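You operate a simulated robot arm through the tools that you are given. There is no shell and no other tool. Be economical: measure what you need, move in short steps, check, and stop when the job is done.

Carry out the task below with a simulated two-armed robot. There is one attempt and no reset: what you move stays moved.

TASK
Lift the layer board over cells A and B with both hands and nest the three wheel trims.
Fine: Medium into large, small into medium; slide the trims slider to green and leave the other sliders.

The check looks at the end state, three seconds after you hand in, the way a careful person would. Anything else that was tipped, shoved, dropped, spilled or broken makes it a failure.

THE ROBOT
Two 7-joint arms with two-finger parallel grippers on one trunk, on a base that drives. Base frame: it is fixed to the floor where the robot stands at the start and does not move with it; the origin is under the middle of the robot, x ahead of it, y to its left, z up. Readings come in m, rad, newtons and seconds.
The left shoulder is at the start at [0.07, 0.134, 1.227], the right one opposite. With the tool pointing down near the work surface each hand reaches from about 0.1 to 0.6 m from the robot's upright axis, wherever it stands, measured 20 degrees to its own side. Places, roughly: brackets slider [0.6, 0.4, 1.1]; top of cells A and B [0.5, -0.6, 0.8]; trims slider [0.6, 0.7, 1.1]; valves slider [0.6, 0.6, 1.1]. Payload 1.57 kg a hand.
Tool frame (each hand has its own): the origin (TCP) lies between the finger pads and is the grasp point; the fingertips stand 0.03 m ahead of it; z points along the fingers, y is the line along which they close. Largest opening 0.08 m; finger width 0.017, thickness 0.012; the body of the gripper, 0.04 by 0.082 m, starts 0.08 m behind the TCP.
Orientation is that of the tool frame in the base frame, as a unit quaternion [x, y, z, w]. With the fingers straight down and closing along the base's y, the tool's x points along the base's -x, its y along +y and its z along -z.

THE INTERFACE
- The arms move only by the tool apply_moves. It takes "left_increments", "right_increments" or both (then of equal length, played together; a hand with none holds still); each is one flat list of numbers, 7 for each row, row after row: the finger opening in m, from 0 to 0.08, then the shift along the base's x, y, z in m, then the turn, a rotation vector about the base's x, y, z in rad. In form: [gripper, x, y, z, wx, wy, wz, gripper, x, y, z, wx, wy, wz, ...]. A call has 1 to 10 rows; each row shifts and turns the commanded pose from where the row before left it. Each row takes 0.2 s and may step no farther than 0.05 m and 0.15 rad from the row before; otherwise, or with a gripper value out of range, the whole call is refused. Where a pose cannot be reached the arm comes as near as it can. A force on the tool above 50 N (or 10 N above the force at the start of the call, whichever is more), or a blocked arm, ends the call early, and 0.2 s more pass. Each finger travels about 0.153 m/s and halts on what it meets, pressing with about 38 N; the grip force reading is that of the motor and also rises with nothing between the fingers. The clock runs only during rows and for 0.2 s after the last one: add rows that do not move to give the fingers time. It gives the time, the measured TCP pose, the force on the tool (base axes), the opening and the grip force at its end, in the units of the frame above (readings bear some noise), with the torque about the TCP (base axes, N m) and any sound that the robot's microphone picked up.
- Cameras (640 x 400 px; columns grow to the right, rows downward): "scene" is now at [0.1359, 0.0111, 1.4469]; the picture's right is [0.13, -0.99, -0.00], its down [-0.64, -0.09, -0.76] and it looks along [0.76, 0.10, -0.65] (base axes); focal length 214 px, centre (320, 200). "left" rides on the left gripper at [0.072, 0.007, -0.122] in its tool frame; the picture's right is [-0.09, 1.00, 0.00], its down [-0.84, -0.08, -0.54] and it looks along [-0.54, -0.05, 0.84] (tool axes); focal length 238 px, centre (320, 200). "right" rides on the right gripper at [0.072, -0.007, -0.122] in its tool frame; the picture's right is [0.09, 1.00, 0.00], its down [-0.84, 0.08, -0.54] and it looks along [-0.54, 0.05, 0.84] (tool axes); focal length 238 px, centre (320, 200). There is no depth. A picture from a camera that has moved, and an enlarged one, comes with that camera's place and axes in the base frame and with its lens.
- grab_frame(camera): a new picture of that camera. The clock stands still meanwhile.
- slide_trunk(by): slides the trunk up (or, below 0, down) by that many m; the arms and the scene camera ride with it, the base frame stays. It gives what a move gives, with no picture.
- steer(legs): drives the robot by 1 to 6 legs, each [ahead, left, turn to the left] in m, m and rad, along the robot's own axes; the way and the turn of a leg run together, so that a leg with both is an arc; at most 1.5 m and 3.142 rad a leg. The arms and the cameras ride along, it lands a little off, and it stops where it bumps. It gives what a move gives.
- pan_tilt(pan, tilt): turns the head with the scene camera to pan (to the left, within 1.501 rad either way) and tilt (down, from -0.506 to 1.204), counted from straight ahead of the robot. It gives what a move gives.
- enlarge(camera, box): a new picture of the part [left, top, right, bottom] of that camera's present view, enlarged. The clock stands still meanwhile.
- job_done(): hands the job in; it is judged then, once.

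Work in short steps. Places have to be worked out from the pictures, the camera data and where the tool is seen: move nearer, look again, correct. Check each grasp and each placing, and mend what went wrong. You have 120 turns and 88 pictures in all, those below and enlarged ones among them. Open the grippers and draw the arms clear of the work before you hand the job in, unless the task says otherwise; then end with one line.

The tools are called after "Call:" as a command line: name --argument value ..., lists and objects as JSON in quotes. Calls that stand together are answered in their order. apply_moves: Moves the arms, as the interface text tells. Its arguments: {"type":"object","properties":{"left_increments":{"type":"array"},"right_increments":{"type":"array"}},"required":[]} The other tools are called the same way: slide_trunk (by) slides the trunk up or down; steer (legs) drives the base; pan_tilt (pan, tilt) turns the head that bears the scene camera; grab_frame (camera) takes a picture; enlarge (camera, box) takes an enlarged picture of a part of a camera's view; job_done () hands the job in.

At the start:

```text
time_s: 0.0
left_eef_pos: [0.4858, 0.2806, 1.3019]
left_tool_rot: [0.0, 1.0, -0.001, 0.0]
left_contact_force: [-0.5, 0.6, 0.1]
left_torque: [0.02, -0.01, 0.02]
left_finger_gap: 0.0803
left_grasp_force: 0.1
right_eef_pos: [0.4203, -0.1393, 1.2079]
right_tool_rot: [0.001, 1.0, 0.0, 0.0]
right_contact_force: [0.5, 0.7, 0.7]
right_torque: [-0.01, -0.01, 0.04]
right_finger_gap: 0.0799
right_grasp_force: 0.0
trunk travel left (down, up): [-0.8, 0.14]
robot x, y, heading: [-0.0, -0.0022, 0.001]
head pan, tilt: [0.133, 0.702]
```

scene: 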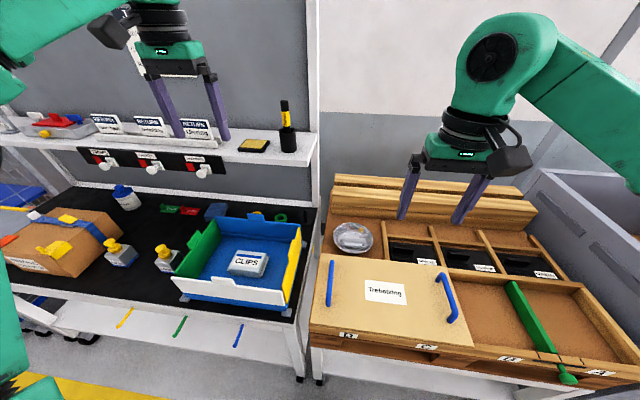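
right: 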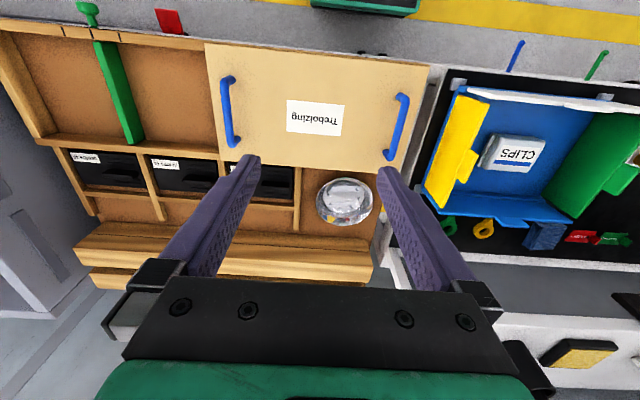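
left: 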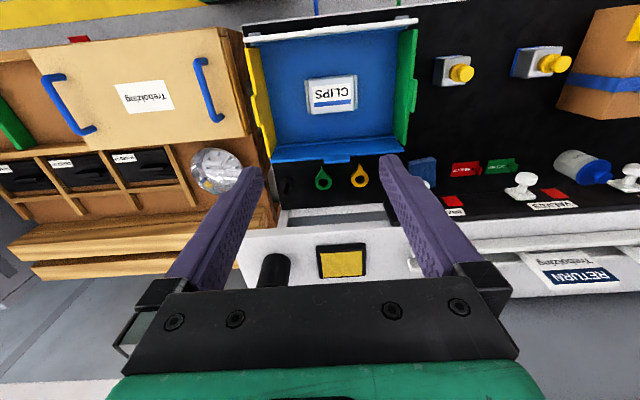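

I start by looking closer at the board and the crate with its cells, and at the sliders.

Call:
enlarge --camera "scene" --box '[300, 160, 640, 390]'

Call:
enlarge --camera "scene" --box '[0, 90, 320, 290]'

```text
1.74 times, centred on (470, 275) of scene
camera zoom: at [0.1359, 0.0111, 1.4469], right [0.13, -0.99, 0.0], down [-0.64, -0.09, -0.76], along [0.76, 0.1, -0.65], focal length 373 px, centre (59, 70)
```

zoom: 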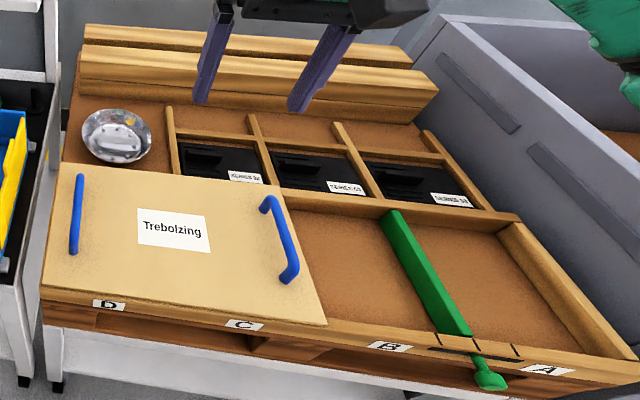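

```text
2.00 times, centred on (160, 190) of scene
camera zoom: at [0.1359, 0.0111, 1.4469], right [0.13, -0.99, 0.0], down [-0.64, -0.09, -0.76], along [0.76, 0.1, -0.65], focal length 429 px, centre (640, 220)
```

zoom: 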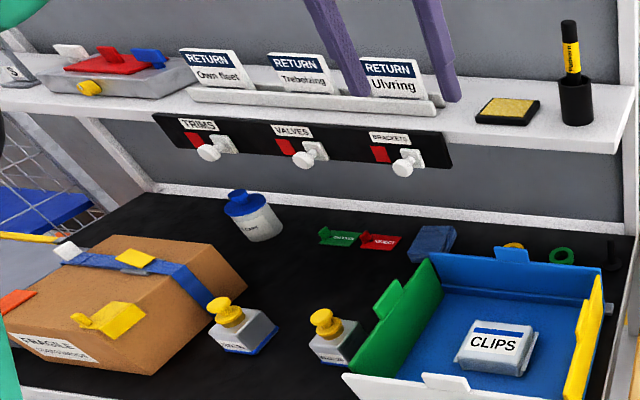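

The board with two blue handles lies over cells D and C, so it must go to A and B. I drive right so that the board is centred in front of me (about y = -0.15), then look again.

Call:
steer --legs '[[0, -0.15, 0]]'

Call:
pan_tilt --pan -0.4 --tilt 0.8

Call:
grab_frame --camera "scene"

Call:
grab_frame --camera "right"

```text
time_s: 1.4
left_eef_pos: [0.4874, 0.1353, 1.3015]
left_tool_rot: [-0.002, 1.0, -0.002, 0.0]
left_contact_force: [-0.7, 0.2, 0.1]
left_torque: [-0.04, 0.02, 0.01]
left_finger_gap: 0.0802
left_grasp_force: 0.1
right_eef_pos: [0.4205, -0.2838, 1.2076]
right_tool_rot: [0.0, 1.0, -0.001, 0.0]
right_contact_force: [0.0, -0.7, 0.8]
right_torque: [-0.02, 0.0, 0.02]
right_finger_gap: 0.0801
right_grasp_force: 0.1
trunk travel left (down, up): [-0.8, 0.14]
robot x, y, heading: [0.001, -0.1477, 0.004]
head pan, tilt: [0.133, 0.702]
```

```text
time_s: 2.3
left_eef_pos: [0.486, 0.1311, 1.3021]
left_tool_rot: [-0.001, 1.0, -0.001, 0.001]
left_contact_force: [0.2, 0.2, -0.4]
left_torque: [0.0, -0.03, -0.01]
left_finger_gap: 0.0797
left_grasp_force: 0.0
right_eef_pos: [0.4198, -0.288, 1.2062]
right_tool_rot: [0.001, 1.0, -0.001, 0.0]
right_contact_force: [0.0, -0.5, 0.3]
right_torque: [-0.01, 0.0, -0.02]
right_finger_gap: 0.0802
right_grasp_force: 0.0
trunk travel left (down, up): [-0.8, 0.14]
robot x, y, heading: [-0.0005, -0.1451, 0.004]
head pan, tilt: [-0.4, 0.799]
```

```text
82 pictures are left
camera scene: at [0.1262, -0.1806, 1.4389], right [-0.39, -0.92, 0.0], down [-0.66, 0.28, -0.7], along [0.64, -0.27, -0.72], focal length 214 px, centre (320, 200)
```

scene: 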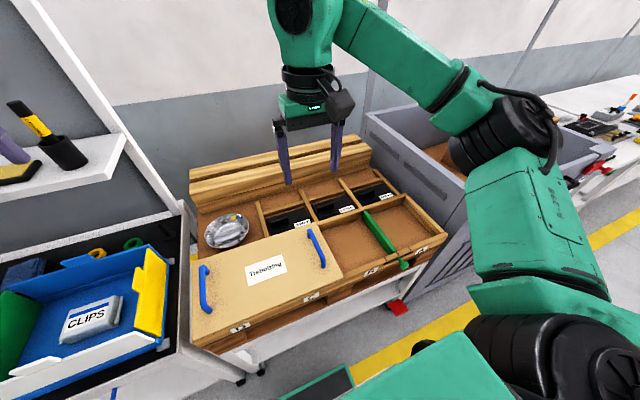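

```text
81 pictures are left
camera right: at [0.3487, -0.2953, 1.33], right [-0.09, 1.0, 0.0], down [0.84, 0.08, 0.54], along [0.54, 0.05, -0.84], focal length 238 px, centre (320, 200)
```

right: 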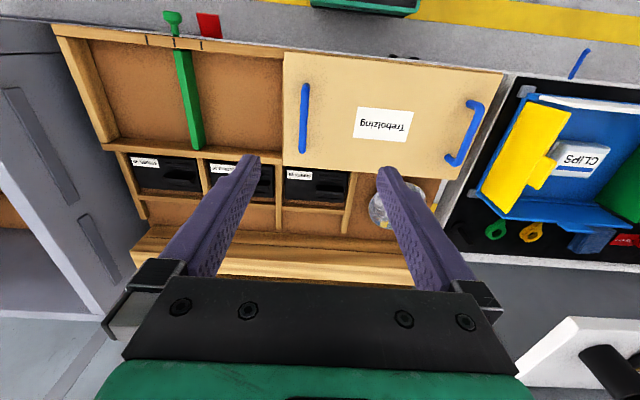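

I enlarge the board and the green divider to get measurements.

Call:
enlarge --camera "scene" --box '[170, 180, 460, 361]'

Call:
enlarge --camera "right" --box '[40, 0, 296, 160]'

```text
2.21 times, centred on (315, 270) of scene
camera zoom: at [0.1262, -0.1806, 1.4389], right [-0.39, -0.92, 0.0], down [-0.66, 0.28, -0.7], along [0.64, -0.27, -0.72], focal length 473 px, centre (331, 44)
```

zoom: 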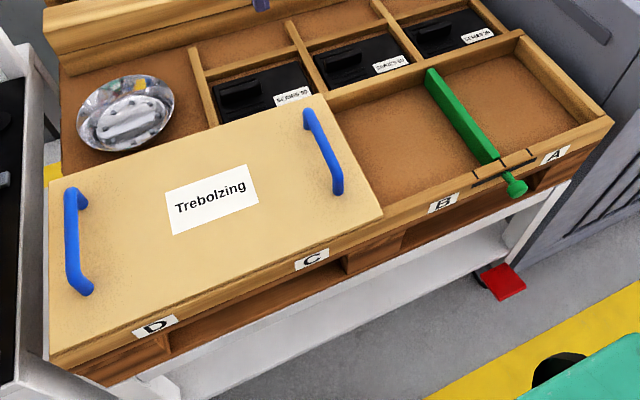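

```text
2.50 times, centred on (168, 80) of right
camera zoom: at [0.3487, -0.2953, 1.33], right [-0.09, 1.0, 0.0], down [0.84, 0.08, 0.54], along [0.54, 0.05, -0.84], focal length 596 px, centre (700, 500)
```

zoom: 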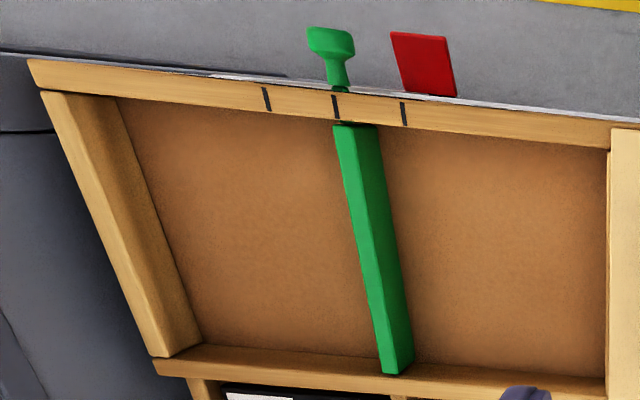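

Triangulation puts the handle grips at about (0.472, 0.032, 0.837) and (0.472, -0.315, 0.837), with the board top near z 0.796. I bring both open hands above them and look.

Call:
apply_moves --left_increments '[0.08, -0.002, -0.012, -0.046, 0, 0, 0, 0.08, -0.002, -0.012, -0.046, 0, 0, 0, 0.08, -0.002, -0.012, -0.046, 0, 0, 0, 0.08, -0.002, -0.012, -0.046, 0, 0, 0, 0.08, -0.002, -0.013, -0.046, 0, 0, 0, 0.08, -0.002, -0.013, -0.046, 0, 0, 0, 0.08, -0.001, -0.013, -0.046, 0, 0, 0, 0.08, -0.001, -0.012, -0.045, 0, 0, 0]' --right_increments '[0.08, 0.0065, -0.003, -0.034, 0, 0, 0, 0.08, 0.0065, -0.003, -0.034, 0, 0, 0, 0.08, 0.0065, -0.003, -0.034, 0, 0, 0, 0.08, 0.0065, -0.004, -0.034, 0, 0, 0, 0.08, 0.0065, -0.004, -0.034, 0, 0, 0, 0.08, 0.0065, -0.004, -0.034, 0, 0, 0, 0.08, 0.0065, -0.003, -0.034, 0, 0, 0, 0.08, 0.0065, -0.003, -0.034, 0, 0, 0]'

Call:
grab_frame --camera "right"

Call:
grab_frame --camera "left"

```text
time_s: 4.1
left_eef_pos: [0.4725, 0.0313, 0.933]
left_tool_rot: [-0.002, 1.0, 0.0, 0.0]
left_contact_force: [0.5, 0.2, 0.3]
left_torque: [-0.02, 0.05, 0.03]
left_finger_gap: 0.08
left_grasp_force: 0.0
right_eef_pos: [0.475, -0.315, 0.934]
right_tool_rot: [0.0, 1.0, 0.0, 0.0]
right_contact_force: [0.0, -0.5, 0.1]
right_torque: [0.04, 0.05, -0.02]
right_finger_gap: 0.0798
right_grasp_force: 0.0
trunk travel left (down, up): [-0.8, 0.14]
robot x, y, heading: [0.0006, -0.1451, 0.003]
head pan, tilt: [-0.4, 0.799]
```

```text
78 pictures are left
camera right: at [0.4034, -0.3224, 1.0567], right [-0.09, 1.0, 0.0], down [0.84, 0.08, 0.54], along [0.54, 0.05, -0.84], focal length 238 px, centre (320, 200)
```

right: 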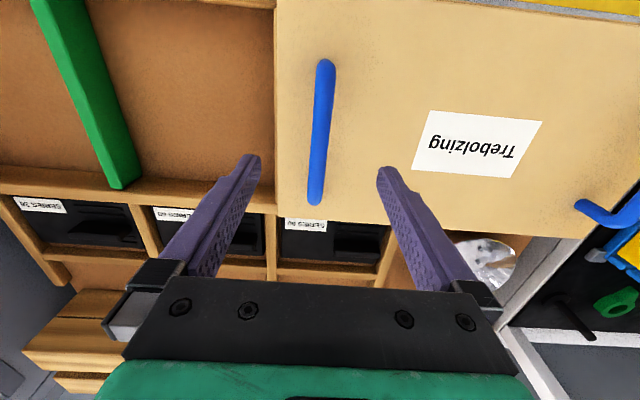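

```text
77 pictures are left
camera left: at [0.4018, 0.0376, 1.0555], right [0.09, 1.0, 0.0], down [0.84, -0.08, 0.54], along [0.54, -0.05, -0.84], focal length 238 px, centre (320, 200)
```

left: 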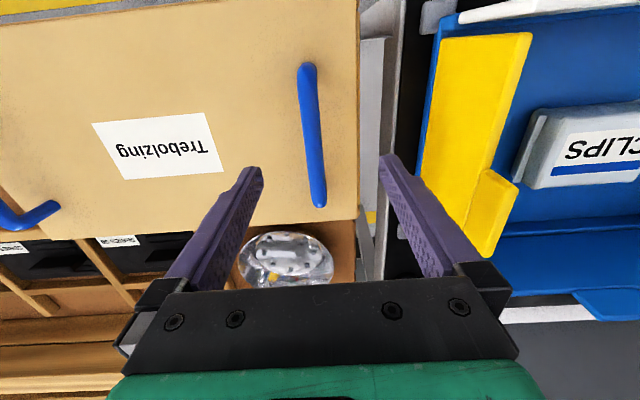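

Handles lie along x, centred under the hands; left needs -0.008 in y. I descend to z≈0.842 with both hands and close.

Call:
apply_moves --left_increments '[0.08, 0.002, -0.004, -0.03, 0, 0, 0, 0.08, 0.002, -0.004, -0.03, 0, 0, 0, 0.08, 0.002, 0, -0.031, 0, 0, 0, 0.0, 0, 0, 0, 0, 0, 0, 0.0, 0, 0, 0, 0, 0, 0, 0.0, 0, 0, 0, 0, 0, 0]' --right_increments '[0.08, 0.001, 0, -0.03, 0, 0, 0, 0.08, 0.001, 0, -0.03, 0, 0, 0, 0.08, 0.001, 0, -0.032, 0, 0, 0, 0.0, 0, 0, 0, 0, 0, 0, 0.0, 0, 0, 0, 0, 0, 0, 0.0, 0, 0, 0, 0, 0, 0]'

Call:
grab_frame --camera "scene"

```text
time_s: 5.3
left_eef_pos: [0.4517, 0.0373, 0.875]
left_tool_rot: [0.004, 1.0, -0.011, 0.003]
left_contact_force: [-1.7, -2.2, -0.2]
left_torque: [-0.03, -0.12, 0.0]
left_finger_gap: 0.0157
left_grasp_force: 31.5
left hand out of reach, approached as far as the arm can: row 1, 2, 3
right_eef_pos: [0.4744, -0.3029, 0.8456]
right_tool_rot: [-0.006, 1.0, 0.012, 0.0]
right_contact_force: [1.2, 1.9, 0.0]
right_torque: [-0.06, 0.26, -0.49]
right_finger_gap: 0.0159
right_grasp_force: 31.4
trunk travel left (down, up): [-0.8, 0.14]
robot x, y, heading: [0.0008, -0.1484, 0.003]
head pan, tilt: [-0.4, 0.799]
stopped in row 6 (left hand): the force on the tool passed its limit (the readings are from after the stop); the commanded pose is now the measured one
```

```text
76 pictures are left
camera scene: at [0.1275, -0.1798, 1.4386], right [-0.39, -0.92, 0.0], down [-0.66, 0.28, -0.7], along [0.64, -0.27, -0.72], focal length 214 px, centre (320, 200)
```

scene: 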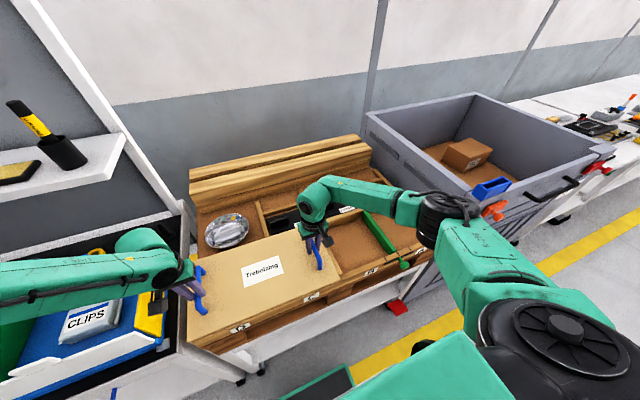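

The left hand couldn't get low enough and only caught the handle's top. I open both hands and rise straight up to free the board, then check the left arm.

Call:
apply_moves --left_increments '[0.08, 0, 0, 0, 0, 0, 0, 0.08, 0, 0, 0, 0, 0, 0, 0.08, 0, 0, 0, 0, 0, 0, 0.08, 0, 0, 0.03, 0, 0, 0, 0.08, 0, 0, 0.03, 0, 0, 0]' --right_increments '[0.08, 0, 0, 0, 0, 0, 0, 0.08, 0, 0, 0, 0, 0, 0, 0.08, 0, 0, 0, 0, 0, 0, 0.08, 0, 0, 0.04, 0, 0, 0, 0.08, 0, 0, 0.045, 0, 0, 0]'

Call:
grab_frame --camera "left"

Call:
grab_frame --camera "right"

Call:
enlarge --camera "scene" --box '[0, 180, 448, 400]'

```text
time_s: 6.5
left_eef_pos: [0.4485, 0.0373, 0.9373]
left_tool_rot: [0.004, 1.0, -0.011, 0.005]
left_contact_force: [0.4, -0.2, -0.2]
left_torque: [-0.01, 0.03, -0.03]
left_finger_gap: 0.0801
left_grasp_force: 0.1
right_eef_pos: [0.4733, -0.3044, 0.9318]
right_tool_rot: [-0.005, 1.0, 0.012, 0.002]
right_contact_force: [-0.8, -0.2, 0.4]
right_torque: [-0.02, -0.01, -0.03]
right_finger_gap: 0.0801
right_grasp_force: 0.0
trunk travel left (down, up): [-0.8, 0.14]
robot x, y, heading: [-0.0023, -0.1423, 0.0]
head pan, tilt: [-0.4, 0.799]
```

```text
75 pictures are left
camera left: at [0.377, 0.0459, 1.0585], right [0.1, 0.99, -0.02], down [0.83, -0.07, 0.55], along [0.55, -0.07, -0.83], focal length 238 px, centre (320, 200)
```

left: 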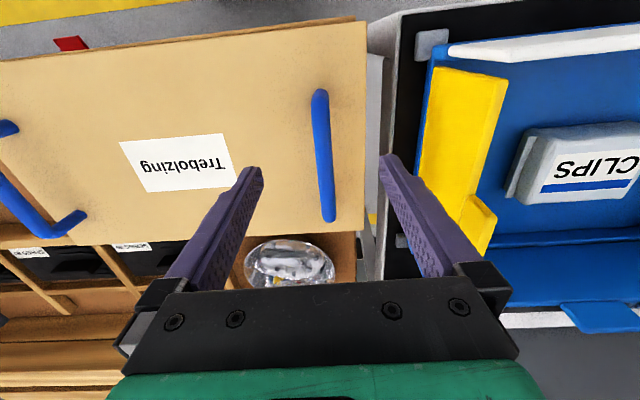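

```text
74 pictures are left
camera right: at [0.4019, -0.3152, 1.054], right [-0.1, 0.99, 0.02], down [0.83, 0.08, 0.55], along [0.54, 0.08, -0.84], focal length 238 px, centre (320, 200)
```

right: 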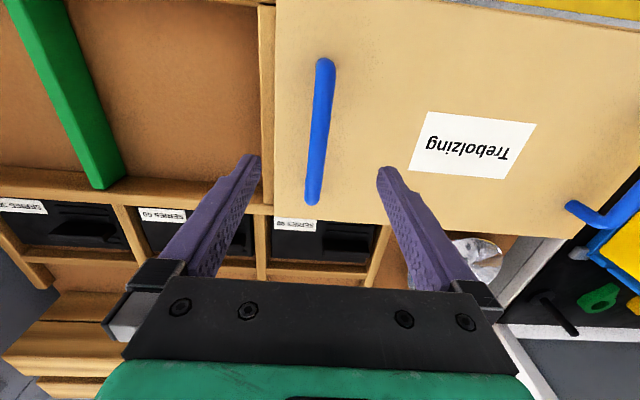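

```text
1.43 times, centred on (224, 290) of scene
camera zoom: at [0.1244, -0.1802, 1.439], right [-0.39, -0.92, 0.0], down [-0.66, 0.28, -0.7], along [0.64, -0.27, -0.72], focal length 306 px, centre (457, 71)
```

zoom: 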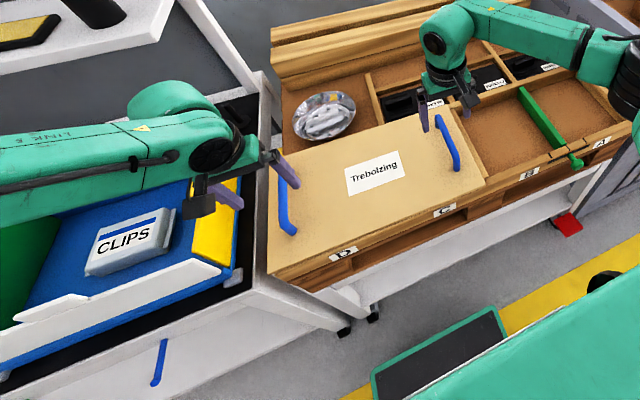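

The board slid about 1 cm to the left but is otherwise fine. The left arm is in an awkward elbow-out posture; I raise the hands and lower the trunk by the same amount to give it reach downward.

Call:
apply_moves --left_increments '[0.08, 0.01, 0, 0.045, 0, 0, 0, 0.08, 0.01, 0, 0.045, 0, 0, 0, 0.08, 0.01, 0, 0.045, 0, 0, 0]' --right_increments '[0.08, 0, 0, 0.045, 0, 0, 0, 0.08, 0, 0, 0.045, 0, 0, 0, 0.08, 0, 0, 0.045, 0, 0, 0]'

Call:
slide_trunk --by -0.14

Call:
grab_frame --camera "scene"

Call:
grab_frame --camera "left"

```text
time_s: 7.3
left_eef_pos: [0.4814, 0.0371, 1.0715]
left_tool_rot: [0.003, 1.0, -0.011, 0.003]
left_contact_force: [1.0, -0.1, 0.7]
left_torque: [0.0, 0.0, 0.0]
left_finger_gap: 0.08
left_grasp_force: 0.1
right_eef_pos: [0.474, -0.3057, 1.0659]
right_tool_rot: [-0.006, 1.0, 0.011, 0.001]
right_contact_force: [0.0, 0.4, 0.4]
right_torque: [0.01, -0.02, 0.0]
right_finger_gap: 0.0799
right_grasp_force: 0.0
trunk travel left (down, up): [-0.8, 0.14]
robot x, y, heading: [0.0006, -0.1514, -0.0]
head pan, tilt: [-0.4, 0.799]
```

```text
time_s: 9.0
left_eef_pos: [0.4815, 0.0366, 0.9321]
left_tool_rot: [0.004, 1.0, -0.012, 0.004]
left_contact_force: [0.6, 0.3, 0.4]
left_torque: [-0.01, 0.02, 0.03]
left_finger_gap: 0.0798
left_grasp_force: 0.1
right_eef_pos: [0.4744, -0.3061, 0.9258]
right_tool_rot: [-0.006, 1.0, 0.013, 0.001]
right_contact_force: [-0.7, 0.4, -0.2]
right_torque: [0.0, -0.01, 0.0]
right_finger_gap: 0.0802
right_grasp_force: 0.0
trunk travel left (down, up): [-0.66, 0.28]
robot x, y, heading: [0.0008, -0.153, 0.001]
head pan, tilt: [-0.4, 0.799]
```

```text
72 pictures are left
camera scene: at [0.126, -0.1803, 1.2989], right [-0.39, -0.92, 0.0], down [-0.66, 0.28, -0.7], along [0.64, -0.27, -0.72], focal length 214 px, centre (320, 200)
```

scene: 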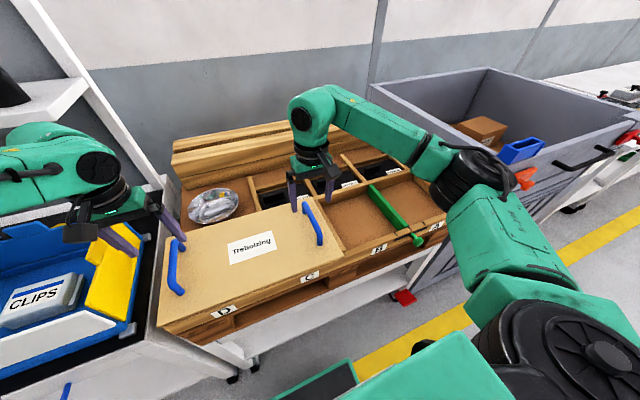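

```text
71 pictures are left
camera left: at [0.4095, 0.0467, 1.0537], right [0.1, 0.99, -0.02], down [0.83, -0.07, 0.55], along [0.55, -0.07, -0.83], focal length 238 px, centre (320, 200)
```

left: 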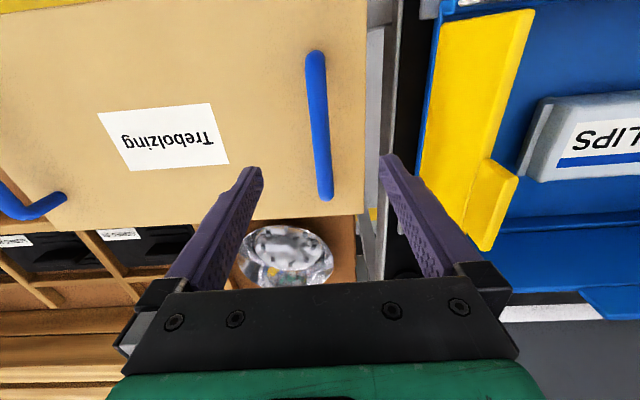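

Both handles are centred (left y≈0.034, right y≈-0.304). I descend without closing, to check reach.

Call:
apply_moves --left_increments '[0.08, 0, -0.001, -0.03, 0, 0, 0, 0.08, 0, -0.001, -0.03, 0, 0, 0, 0.08, 0, -0.001, -0.03, 0, 0, 0]' --right_increments '[0.08, 0, 0, -0.028, 0, 0, 0, 0.08, 0, 0, -0.028, 0, 0, 0, 0.08, 0, 0.001, -0.028, 0, 0, 0]'

```text
time_s: 9.8
left_eef_pos: [0.4811, 0.0339, 0.8424]
left_tool_rot: [0.003, 1.0, -0.011, 0.005]
left_contact_force: [0.0, -0.2, 0.2]
left_torque: [0.03, -0.01, -0.04]
left_finger_gap: 0.0801
left_grasp_force: 0.1
right_eef_pos: [0.4729, -0.306, 0.839]
right_tool_rot: [-0.006, 1.0, 0.013, 0.002]
right_contact_force: [-0.3, 0.4, -0.3]
right_torque: [-0.01, -0.03, -0.02]
right_finger_gap: 0.0797
right_grasp_force: 0.0
trunk travel left (down, up): [-0.66, 0.28]
robot x, y, heading: [0.0, -0.1501, 0.001]
head pan, tilt: [-0.4, 0.799]
```

Both reached. I close both hands on the handles.

Call:
apply_moves --left_increments '[0.03, 0, 0, 0, 0, 0, 0, 0.03, 0, 0, 0, 0, 0, 0, 0.0, 0, 0, 0, 0, 0, 0, 0.0, 0, 0, 0, 0, 0, 0]' --right_increments '[0.03, 0, 0, 0, 0, 0, 0, 0.03, 0, 0, 0, 0, 0, 0, 0.0, 0, 0, 0, 0, 0, 0, 0.0, 0, 0, 0, 0, 0, 0]'

Call:
grab_frame --camera "scene"

```text
time_s: 10.8
left_eef_pos: [0.4804, 0.0338, 0.8418]
left_tool_rot: [0.003, 1.0, -0.011, 0.004]
left_contact_force: [-0.3, 0.7, -0.5]
left_torque: [-0.03, -0.19, -0.03]
left_finger_gap: 0.0156
left_grasp_force: 30.9
right_eef_pos: [0.4731, -0.3074, 0.8402]
right_tool_rot: [-0.006, 1.0, 0.011, 0.0]
right_contact_force: [1.1, 0.3, 0.0]
right_torque: [0.0, 0.09, -0.55]
right_finger_gap: 0.0155
right_grasp_force: 31.9
trunk travel left (down, up): [-0.66, 0.28]
robot x, y, heading: [-0.0013, -0.1485, 0.001]
head pan, tilt: [-0.4, 0.799]
```

```text
70 pictures are left
camera scene: at [0.1265, -0.1799, 1.2988], right [-0.39, -0.92, 0.0], down [-0.66, 0.28, -0.7], along [0.64, -0.27, -0.72], focal length 214 px, centre (320, 200)
```

scene: 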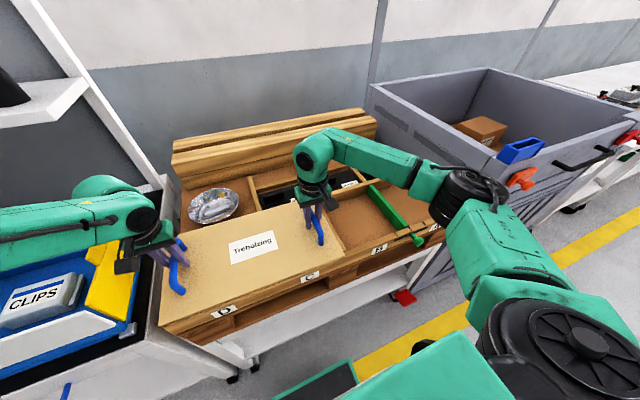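

Both handles are gripped. I lift the board by raising the trunk (both hands rise together), in a small step first.

Call:
slide_trunk --by 0.05

Call:
slide_trunk --by 0.13

Call:
grab_frame --camera "scene"

```text
time_s: 11.7
left_eef_pos: [0.4815, 0.0334, 0.8919]
left_tool_rot: [0.003, 1.0, -0.011, 0.003]
left_contact_force: [-0.7, 0.3, -3.9]
left_torque: [-0.02, 0.02, -0.1]
left_finger_gap: 0.0155
left_grasp_force: 30.8
right_eef_pos: [0.4757, -0.3054, 0.8903]
right_tool_rot: [-0.006, 1.0, 0.012, 0.0]
right_contact_force: [1.4, 0.7, -3.7]
right_torque: [-0.02, -0.02, -0.49]
right_finger_gap: 0.0154
right_grasp_force: 31.6
trunk travel left (down, up): [-0.71, 0.23]
robot x, y, heading: [0.0012, -0.1469, 0.0]
head pan, tilt: [-0.4, 0.799]
```

```text
time_s: 13.3
left_eef_pos: [0.4814, 0.0337, 1.021]
left_tool_rot: [0.003, 1.0, -0.011, 0.004]
left_contact_force: [-1.1, 0.1, -4.6]
left_torque: [0.01, 0.08, -0.03]
left_finger_gap: 0.0159
left_grasp_force: 31.2
right_eef_pos: [0.475, -0.3062, 1.0184]
right_tool_rot: [-0.006, 1.0, 0.011, 0.001]
right_contact_force: [1.1, -0.7, -4.6]
right_torque: [0.0, 0.02, -0.52]
right_finger_gap: 0.0158
right_grasp_force: 31.6
trunk travel left (down, up): [-0.84, 0.1]
robot x, y, heading: [0.0019, -0.1463, 0.007]
head pan, tilt: [-0.4, 0.799]
```

```text
69 pictures are left
camera scene: at [0.128, -0.1803, 1.4787], right [-0.39, -0.92, 0.0], down [-0.66, 0.28, -0.7], along [0.64, -0.27, -0.72], focal length 214 px, centre (320, 200)
```

scene: 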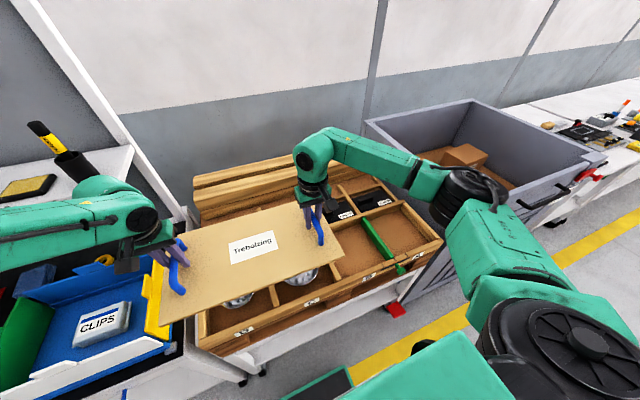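

The board is up (about 4 N per hand) and trims are seen in C and D. I drive right by 0.42 m and look.

Call:
steer --legs '[[0, -0.42, 0]]'

Call:
pan_tilt --pan 0.0 --tilt 0.9

Call:
grab_frame --camera "scene"

Call:
grab_frame --camera "right"

Call:
grab_frame --camera "left"

```text
time_s: 15.9
left_eef_pos: [0.4822, -0.3849, 1.0204]
left_tool_rot: [-0.001, 1.0, -0.012, 0.004]
left_contact_force: [-0.7, 0.4, -4.4]
left_torque: [-0.02, -0.03, -0.03]
left_finger_gap: 0.0155
left_grasp_force: 31.2
right_eef_pos: [0.4785, -0.7251, 1.0194]
right_tool_rot: [-0.01, 1.0, 0.011, 0.0]
right_contact_force: [2.3, -0.5, -3.7]
right_torque: [-0.01, 0.07, -0.52]
right_finger_gap: 0.0157
right_grasp_force: 31.8
trunk travel left (down, up): [-0.84, 0.1]
robot x, y, heading: [-0.0005, -0.5771, 0.008]
head pan, tilt: [-0.4, 0.799]
```

```text
time_s: 16.8
left_eef_pos: [0.4816, -0.386, 1.0216]
left_tool_rot: [0.0, 1.0, -0.01, 0.004]
left_contact_force: [-1.6, -1.3, -4.8]
left_torque: [0.04, -0.09, 0.01]
left_finger_gap: 0.0155
left_grasp_force: 31.1
right_eef_pos: [0.4768, -0.7264, 1.0199]
right_tool_rot: [-0.01, 1.0, 0.012, 0.001]
right_contact_force: [1.2, 1.6, -3.5]
right_torque: [-0.01, 0.09, -0.55]
right_finger_gap: 0.0159
right_grasp_force: 31.2
trunk travel left (down, up): [-0.84, 0.1]
robot x, y, heading: [0.0002, -0.573, 0.008]
head pan, tilt: [0.0, 0.901]
```

```text
68 pictures are left
camera scene: at [0.131, -0.5721, 1.4708], right [0.01, -1.0, 0.0], down [-0.78, -0.01, -0.62], along [0.62, 0.01, -0.78], focal length 214 px, centre (320, 200)
```

scene: 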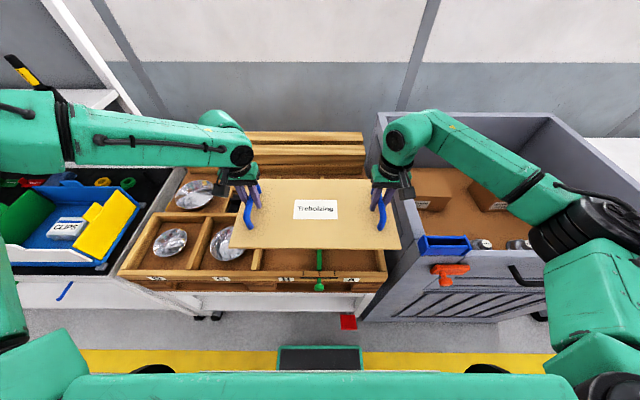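

```text
67 pictures are left
camera right: at [0.4065, -0.7383, 1.1412], right [-0.11, 0.99, 0.02], down [0.83, 0.08, 0.55], along [0.54, 0.08, -0.84], focal length 238 px, centre (320, 200)
```

right: 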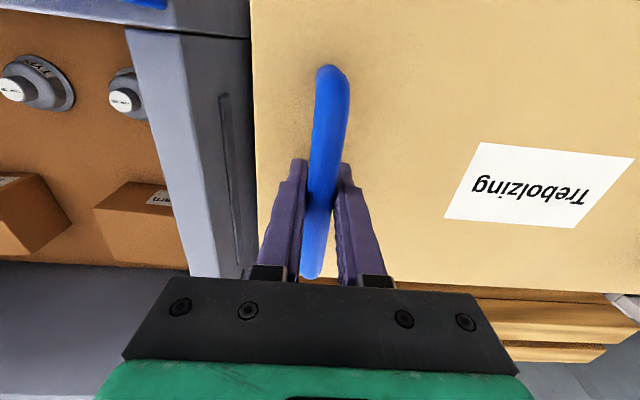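

```text
66 pictures are left
camera left: at [0.4098, -0.3777, 1.1436], right [0.09, 1.0, -0.02], down [0.83, -0.07, 0.55], along [0.55, -0.07, -0.84], focal length 238 px, centre (320, 200)
```

left: 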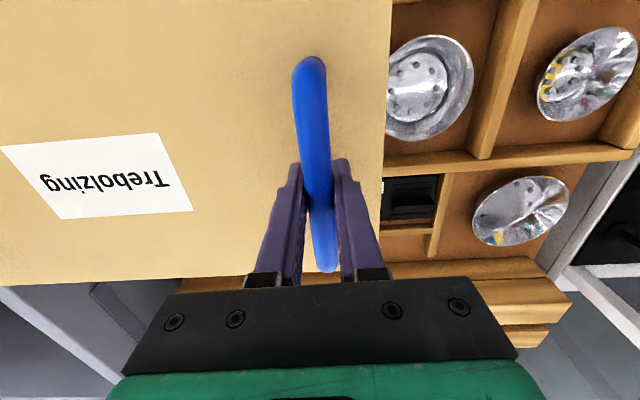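

I enlarge to measure the crate walls against the board.

Call:
enlarge --camera "scene" --box '[110, 120, 430, 320]'

```text
2.00 times, centred on (270, 220) of scene
camera zoom: at [0.131, -0.5721, 1.4708], right [0.01, -1.0, 0.0], down [-0.78, -0.01, -0.62], along [0.62, 0.01, -0.78], focal length 429 px, centre (420, 160)
```

zoom: 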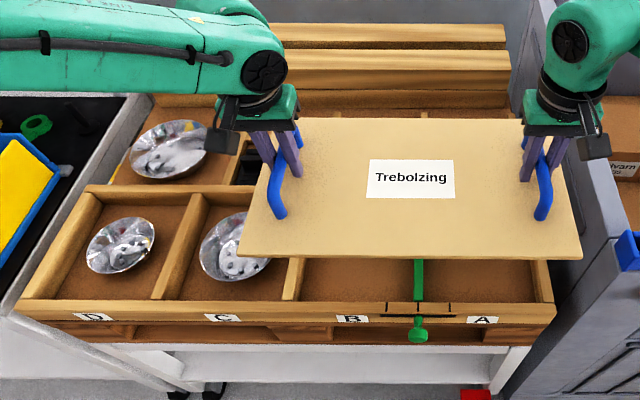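

The board is positioned right in y (centre ≈ -0.556, target ≈ -0.56). But the grey bin's rim is at z≈0.98 and y≈-0.81, so the right forearm would come too low over it. I drive the base left 0.15 and shift both hands right 0.15, to bring the right elbow in.

Call:
steer --legs '[[0, 0.15, 0]]'

Call:
apply_moves --left_increments '[0, 0, -0.03, 0, 0, 0, 0, 0, 0, -0.03, 0, 0, 0, 0, 0, 0, -0.03, 0, 0, 0, 0, 0, 0, -0.03, 0, 0, 0, 0, 0, 0, -0.03, 0, 0, 0, 0]' --right_increments '[0, 0, -0.03, 0, 0, 0, 0, 0, 0, -0.03, 0, 0, 0, 0, 0, 0, -0.03, 0, 0, 0, 0, 0, 0, -0.03, 0, 0, 0, 0, 0, 0, -0.03, 0, 0, 0, 0]'

Call:
grab_frame --camera "scene"

```text
time_s: 18.2
left_eef_pos: [0.4802, -0.2392, 1.0221]
left_tool_rot: [0.0, 1.0, -0.009, 0.004]
left_contact_force: [-1.4, -1.4, -4.5]
left_torque: [0.05, 0.13, -0.01]
left_finger_gap: 0.0154
left_grasp_force: 31.0
right_eef_pos: [0.4768, -0.5791, 1.0196]
right_tool_rot: [-0.009, 1.0, 0.013, 0.001]
right_contact_force: [1.4, 0.2, -4.4]
right_torque: [0.03, -0.12, -0.49]
right_finger_gap: 0.0156
right_grasp_force: 31.0
trunk travel left (down, up): [-0.84, 0.1]
robot x, y, heading: [0.0021, -0.423, 0.008]
head pan, tilt: [0.0, 0.901]
```

```text
time_s: 19.1
left_eef_pos: [0.4625, -0.3282, 1.033]
left_tool_rot: [0.006, 1.0, -0.021, 0.008]
left_contact_force: [0.8, -3.6, -4.3]
left_torque: [0.02, 0.23, 0.53]
left_finger_gap: 0.016
left_grasp_force: 31.8
left hand out of reach, approached as far as the arm can: row 3, 4
right_eef_pos: [0.4731, -0.6687, 1.0209]
right_tool_rot: [-0.018, 1.0, 0.022, 0.001]
right_contact_force: [-2.1, 3.9, -5.0]
right_torque: [-0.11, -0.22, -0.11]
right_finger_gap: 0.0155
right_grasp_force: 31.4
trunk travel left (down, up): [-0.84, 0.1]
robot x, y, heading: [0.0048, -0.4187, 0.008]
head pan, tilt: [0.0, 0.901]
stopped in row 4 (left hand): the force on the tool passed its limit (the readings are from after the stop); the commanded pose is now the measured one
```

```text
64 pictures are left
camera scene: at [0.1281, -0.422, 1.471], right [0.01, -1.0, 0.0], down [-0.78, 0.0, -0.62], along [0.62, 0.0, -0.78], focal length 214 px, centre (320, 200)
```

scene: 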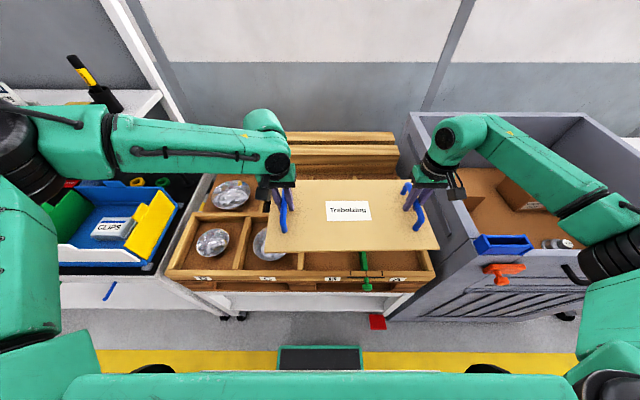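

The left arm hits its limit when reaching inward. Better plan: return the hands to the easy stance, turn the base right ~0.26 rad, then square the board with the arms; that keeps the right elbow in front of, and left of, the bin. First undo the shift.

Call:
apply_moves --left_increments '[0, 0.007, 0.03, -0.004, 0, 0, 0, 0, 0.006, 0.03, -0.004, 0, 0, 0, 0, 0.006, 0.03, -0.003, 0, 0, 0]' --right_increments '[0, 0.002, 0.03, 0, 0, 0, 0, 0, 0.001, 0.03, 0, 0, 0, 0, 0, 0.001, 0.03, 0, 0, 0, 0]'

Call:
steer --legs '[[0, -0.01, -0.26]]'

Call:
grab_frame --camera "scene"

```text
time_s: 19.9
left_eef_pos: [0.4845, -0.2364, 1.0196]
left_tool_rot: [0.005, 1.0, -0.024, 0.007]
left_contact_force: [-0.9, -3.6, -4.0]
left_torque: [0.02, 0.21, 0.29]
left_finger_gap: 0.0157
left_grasp_force: 30.6
right_eef_pos: [0.4818, -0.5759, 1.0207]
right_tool_rot: [-0.017, 1.0, 0.021, 0.002]
right_contact_force: [0.3, 4.3, -4.1]
right_torque: [-0.02, -0.26, -0.53]
right_finger_gap: 0.0156
right_grasp_force: 31.5
trunk travel left (down, up): [-0.84, 0.1]
robot x, y, heading: [-0.0017, -0.421, 0.006]
head pan, tilt: [0.0, 0.901]
```

```text
time_s: 21.2
left_eef_pos: [0.5143, -0.3751, 1.0207]
left_tool_rot: [0.133, 0.991, -0.023, 0.005]
left_contact_force: [-2.8, -7.4, -3.8]
left_torque: [0.11, 0.13, 0.32]
left_finger_gap: 0.0153
left_grasp_force: 30.9
right_eef_pos: [0.4249, -0.7028, 1.021]
right_tool_rot: [0.109, 0.994, 0.021, 0.005]
right_contact_force: [3.2, 8.1, -4.6]
right_torque: [-0.13, -0.1, -0.59]
right_finger_gap: 0.016
right_grasp_force: 30.9
trunk travel left (down, up): [-0.84, 0.1]
robot x, y, heading: [-0.0012, -0.4311, -0.246]
head pan, tilt: [0.0, 0.901]
```

```text
63 pictures are left
camera scene: at [0.1254, -0.4614, 1.4708], right [-0.25, -0.97, 0.0], down [-0.76, 0.19, -0.62], along [0.6, -0.15, -0.78], focal length 214 px, centre (320, 200)
```

scene: 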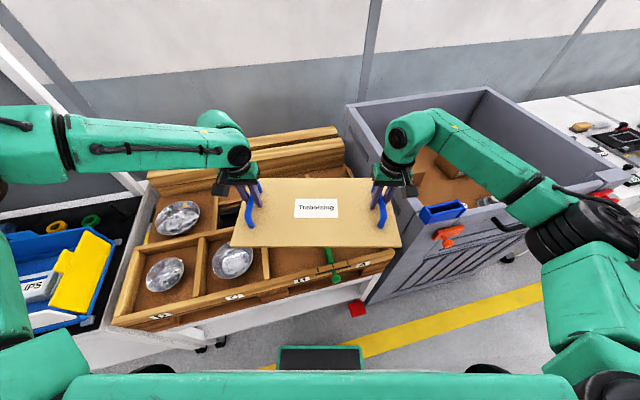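

Board yaw is about -0.25 rad now. I rotate it back square with both hands about its centre, ending at centre ≈ (0.478, -0.558).

Call:
apply_moves --left_increments '[0, -0.0107, -0.005, 0, 0, 0, 0.0823, 0, -0.0107, -0.005, 0, 0, 0, 0.0823, 0, -0.0107, -0.005, 0, 0, 0, 0.0823, 0, 0, 0, 0, 0, 0, 0]' --right_increments '[0, 0.0168, -0.008, 0, 0, 0, 0.0823, 0, 0.0168, -0.008, 0, 0, 0, 0.0823, 0, 0.0168, -0.008, 0, 0, 0, 0.0823, 0, 0, 0, 0, 0, 0, 0]'

Call:
grab_frame --camera "scene"

Call:
grab_frame --camera "right"

```text
time_s: 22.2
left_eef_pos: [0.4816, -0.3886, 1.0205]
left_tool_rot: [0.007, 1.0, -0.021, 0.007]
left_contact_force: [-0.7, 21.4, -4.5]
left_torque: [-0.14, -0.01, 0.25]
left_finger_gap: 0.0156
left_grasp_force: 31.0
right_eef_pos: [0.4754, -0.7272, 1.0203]
right_tool_rot: [-0.014, 1.0, 0.021, 0.002]
right_contact_force: [0.8, -21.1, -4.5]
right_torque: [0.2, 0.04, -0.58]
right_finger_gap: 0.016
right_grasp_force: 31.8
trunk travel left (down, up): [-0.84, 0.1]
robot x, y, heading: [0.0018, -0.4303, -0.251]
head pan, tilt: [0.0, 0.901]
```

```text
62 pictures are left
camera scene: at [0.1248, -0.4626, 1.4708], right [-0.25, -0.97, 0.0], down [-0.76, 0.19, -0.62], along [0.6, -0.15, -0.78], focal length 214 px, centre (320, 200)
```

scene: 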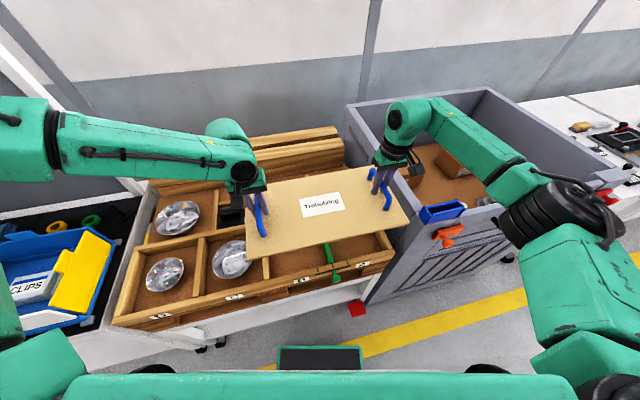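

```text
61 pictures are left
camera right: at [0.4039, -0.7427, 1.1418], right [-0.12, 0.99, 0.04], down [0.83, 0.08, 0.55], along [0.54, 0.1, -0.84], focal length 238 px, centre (320, 200)
```

right: 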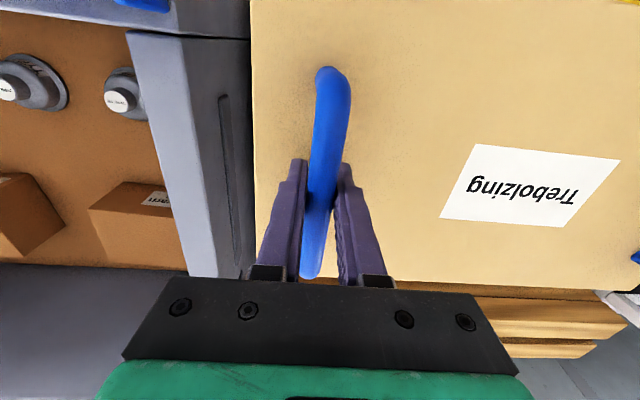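

Now squared; the hands squeeze ~21 N, so I widen by 1.5 mm. The forearm line now passes in front of the bin corner, so I lower with the trunk 0.15 and look.

Call:
apply_moves --left_increments '[0, 0, 0.0008, 0, 0, 0, 0, 0, 0, 0, 0, 0, 0, 0]' --right_increments '[0, 0, -0.0008, 0, 0, 0, 0, 0, 0, 0, 0, 0, 0, 0]'

Call:
slide_trunk --by -0.14

Call:
grab_frame --camera "scene"

Call:
grab_frame --camera "left"

Call:
grab_frame --camera "right"

```text
time_s: 22.8
left_eef_pos: [0.4824, -0.3894, 1.0202]
left_tool_rot: [0.009, 1.0, -0.021, 0.007]
left_contact_force: [0.2, 21.7, -4.4]
left_torque: [-0.13, 0.09, 0.34]
left_finger_gap: 0.0156
left_grasp_force: 31.5
right_eef_pos: [0.4751, -0.7279, 1.0201]
right_tool_rot: [-0.014, 1.0, 0.021, 0.002]
right_contact_force: [0.1, -21.4, -3.5]
right_torque: [0.2, -0.1, -0.57]
right_finger_gap: 0.0158
right_grasp_force: 31.5
trunk travel left (down, up): [-0.84, 0.1]
robot x, y, heading: [0.0039, -0.4305, -0.243]
head pan, tilt: [0.0, 0.901]
```

```text
time_s: 24.4
left_eef_pos: [0.4811, -0.3887, 0.8807]
left_tool_rot: [0.01, 1.0, -0.021, 0.008]
left_contact_force: [-0.3, 21.7, -4.8]
left_torque: [-0.15, -0.05, 0.32]
left_finger_gap: 0.0159
left_grasp_force: 31.7
right_eef_pos: [0.4745, -0.7281, 0.8807]
right_tool_rot: [-0.014, 1.0, 0.021, 0.001]
right_contact_force: [0.4, -22.8, -4.0]
right_torque: [0.15, 0.08, -0.56]
right_finger_gap: 0.0162
right_grasp_force: 31.4
trunk travel left (down, up): [-0.7, 0.24]
robot x, y, heading: [-0.0002, -0.4288, -0.244]
head pan, tilt: [0.0, 0.901]
```

```text
60 pictures are left
camera scene: at [0.1245, -0.4626, 1.3308], right [-0.25, -0.97, 0.0], down [-0.76, 0.19, -0.62], along [0.6, -0.15, -0.78], focal length 214 px, centre (320, 200)
```

scene: 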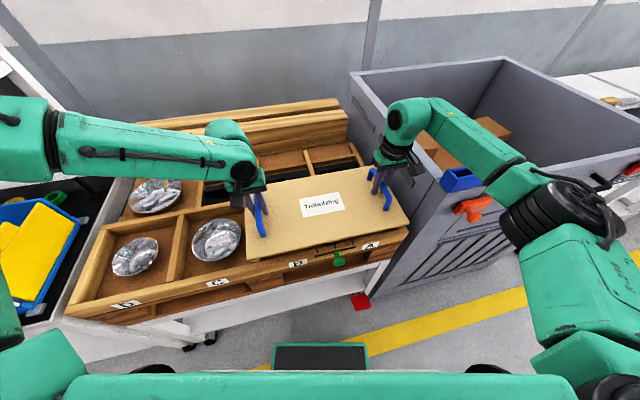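

```text
59 pictures are left
camera left: at [0.4088, -0.3757, 1.0017], right [0.11, 0.99, -0.04], down [0.83, -0.07, 0.56], along [0.55, -0.09, -0.83], focal length 238 px, centre (320, 200)
```

left: 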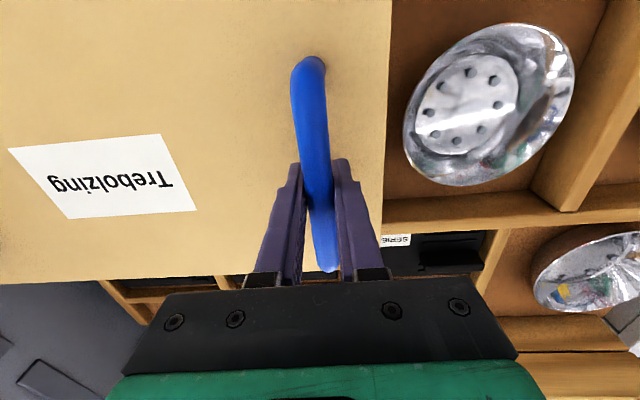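

```text
58 pictures are left
camera right: at [0.4034, -0.7424, 1.0018], right [-0.12, 0.99, 0.04], down [0.83, 0.08, 0.55], along [0.54, 0.1, -0.84], focal length 238 px, centre (320, 200)
```

right: 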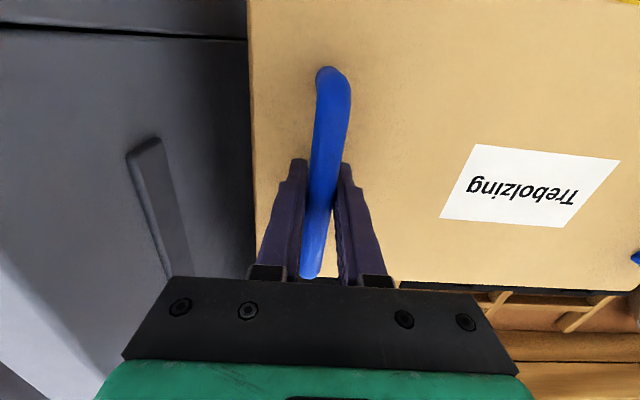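

I enlarge to check the board's footprint over A/B before the final lowering.

Call:
enlarge --camera "scene" --box '[200, 130, 440, 280]'

```text
2.67 times, centred on (320, 205) of scene
camera zoom: at [0.1245, -0.4626, 1.3308], right [-0.25, -0.97, 0.0], down [-0.76, 0.19, -0.62], along [0.6, -0.15, -0.78], focal length 572 px, centre (320, 187)
```

zoom: 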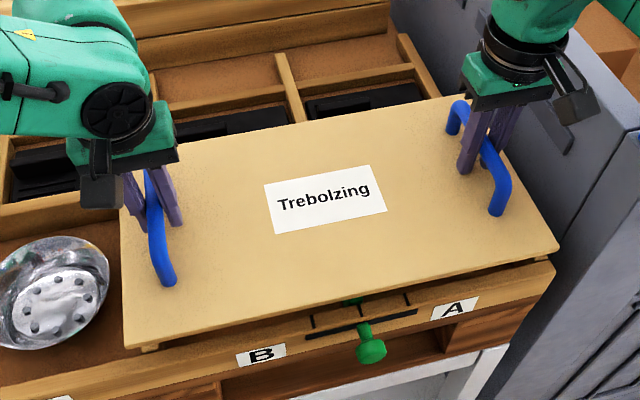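

The board is nearly centred; I shift it 7 mm right and 3 mm forward, relax the squeeze slightly, then lower the trunk near contact.

Call:
apply_moves --left_increments '[0, 0.003, -0.006, 0, 0, 0, 0, 0, 0, 0, 0, 0, 0, 0]' --right_increments '[0, 0.003, -0.008, 0, 0, 0, 0, 0, 0, 0, 0, 0, 0, 0]'

Call:
slide_trunk --by -0.035

Call:
enlarge --camera "scene" --box '[200, 130, 440, 280]'

```text
time_s: 25.0
left_eef_pos: [0.4844, -0.3924, 0.8785]
left_tool_rot: [0.008, 1.0, -0.017, 0.005]
left_contact_force: [-0.4, 38.6, -4.9]
left_torque: [-0.26, -0.55, 0.1]
left_finger_gap: 0.0158
left_grasp_force: 31.6
right_eef_pos: [0.4752, -0.7305, 0.8807]
right_tool_rot: [-0.012, 1.0, 0.018, 0.001]
right_contact_force: [0.4, -37.0, -4.7]
right_torque: [0.3, 0.59, -0.48]
right_finger_gap: 0.016
right_grasp_force: 31.2
right hand out of reach, approached as far as the arm can: row 1
trunk travel left (down, up): [-0.7, 0.24]
robot x, y, heading: [0.0016, -0.4322, -0.243]
head pan, tilt: [0.0, 0.901]
```

```text
time_s: 25.8
left_eef_pos: [0.4829, -0.3926, 0.8441]
left_tool_rot: [0.008, 1.0, -0.017, 0.005]
left_contact_force: [-0.4, 37.4, -3.9]
left_torque: [-0.3, -0.09, 0.14]
left_finger_gap: 0.0155
left_grasp_force: 31.5
right_eef_pos: [0.4746, -0.7318, 0.8457]
right_tool_rot: [-0.011, 1.0, 0.017, 0.001]
right_contact_force: [-0.6, -38.2, -4.0]
right_torque: [0.25, 0.11, -0.6]
right_finger_gap: 0.0161
right_grasp_force: 31.8
trunk travel left (down, up): [-0.665, 0.275]
robot x, y, heading: [-0.0036, -0.4318, -0.248]
head pan, tilt: [0.0, 0.901]
```

```text
2.67 times, centred on (320, 205) of scene
camera zoom: at [0.124, -0.4626, 1.2958], right [-0.25, -0.97, 0.0], down [-0.76, 0.19, -0.62], along [0.6, -0.15, -0.78], focal length 572 px, centre (320, 187)
```

zoom: 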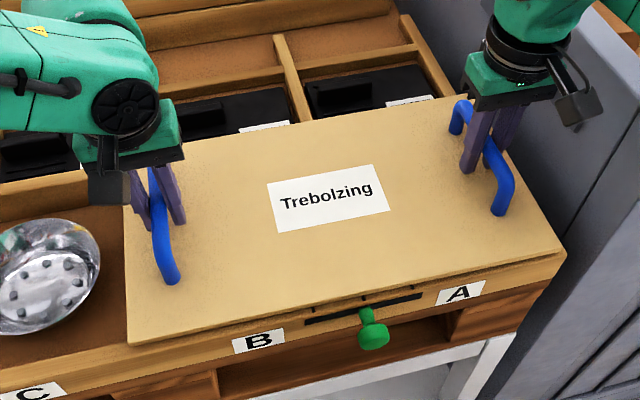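

Almost resting and well placed. I relieve the squeeze by moving the left hand back 2.5 mm and lower the last few mm.

Call:
apply_moves --left_increments '[0, 0, 0.0025, 0, 0, 0, 0]'

Call:
slide_trunk --by -0.004

```text
time_s: 26.2
left_eef_pos: [0.4842, -0.3901, 0.8436]
left_tool_rot: [0.009, 1.0, -0.018, 0.005]
left_contact_force: [-0.7, 31.3, -3.9]
left_torque: [-0.12, 0.25, 0.1]
left_finger_gap: 0.0158
left_grasp_force: 31.3
right_eef_pos: [0.4751, -0.7304, 0.8461]
right_tool_rot: [-0.012, 1.0, 0.019, 0.002]
right_contact_force: [1.2, -31.9, -4.2]
right_torque: [0.25, -0.22, -0.57]
right_finger_gap: 0.0162
right_grasp_force: 31.9
trunk travel left (down, up): [-0.665, 0.275]
robot x, y, heading: [0.0016, -0.4276, -0.246]
head pan, tilt: [0.0, 0.901]
```

```text
time_s: 26.8
left_eef_pos: [0.484, -0.3914, 0.8413]
left_tool_rot: [0.01, 1.0, -0.018, 0.008]
left_contact_force: [-2.4, 34.4, 8.8]
left_torque: [-0.2, -0.02, 0.02]
left_finger_gap: 0.0158
left_grasp_force: 31.3
right_eef_pos: [0.4726, -0.7307, 0.8407]
right_tool_rot: [-0.011, 1.0, 0.019, 0.003]
right_contact_force: [-0.5, -33.8, -5.2]
right_torque: [0.32, 0.11, -0.52]
right_finger_gap: 0.0163
right_grasp_force: 31.3
trunk travel left (down, up): [-0.661, 0.279]
robot x, y, heading: [0.0014, -0.4309, -0.25]
head pan, tilt: [0.0, 0.901]
```

Left side is touching (+8.8 N), right still carries. I lower the right hand 3 mm more and widen the left another 4 mm.

Call:
apply_moves --left_increments '[0, 0, 0.002, 0, 0, 0, 0, 0, 0, 0.002, -0.001, 0, 0, 0]' --right_increments '[0, 0, 0, -0.002, 0, 0, 0, 0, 0, 0, -0.002, 0, 0, 0]'

```text
time_s: 27.4
left_eef_pos: [0.4825, -0.3888, 0.8422]
left_tool_rot: [0.01, 1.0, -0.021, 0.009]
left_contact_force: [1.4, 20.1, 5.9]
left_torque: [-0.11, 0.67, 0.13]
left_finger_gap: 0.0155
left_grasp_force: 31.6
right_eef_pos: [0.473, -0.7292, 0.8413]
right_tool_rot: [-0.013, 1.0, 0.02, 0.005]
right_contact_force: [1.0, -27.5, 11.5]
right_torque: [0.15, 0.31, -0.56]
right_finger_gap: 0.016
right_grasp_force: 31.6
trunk travel left (down, up): [-0.661, 0.279]
robot x, y, heading: [-0.0018, -0.4338, -0.248]
head pan, tilt: [0.0, 0.901]
```

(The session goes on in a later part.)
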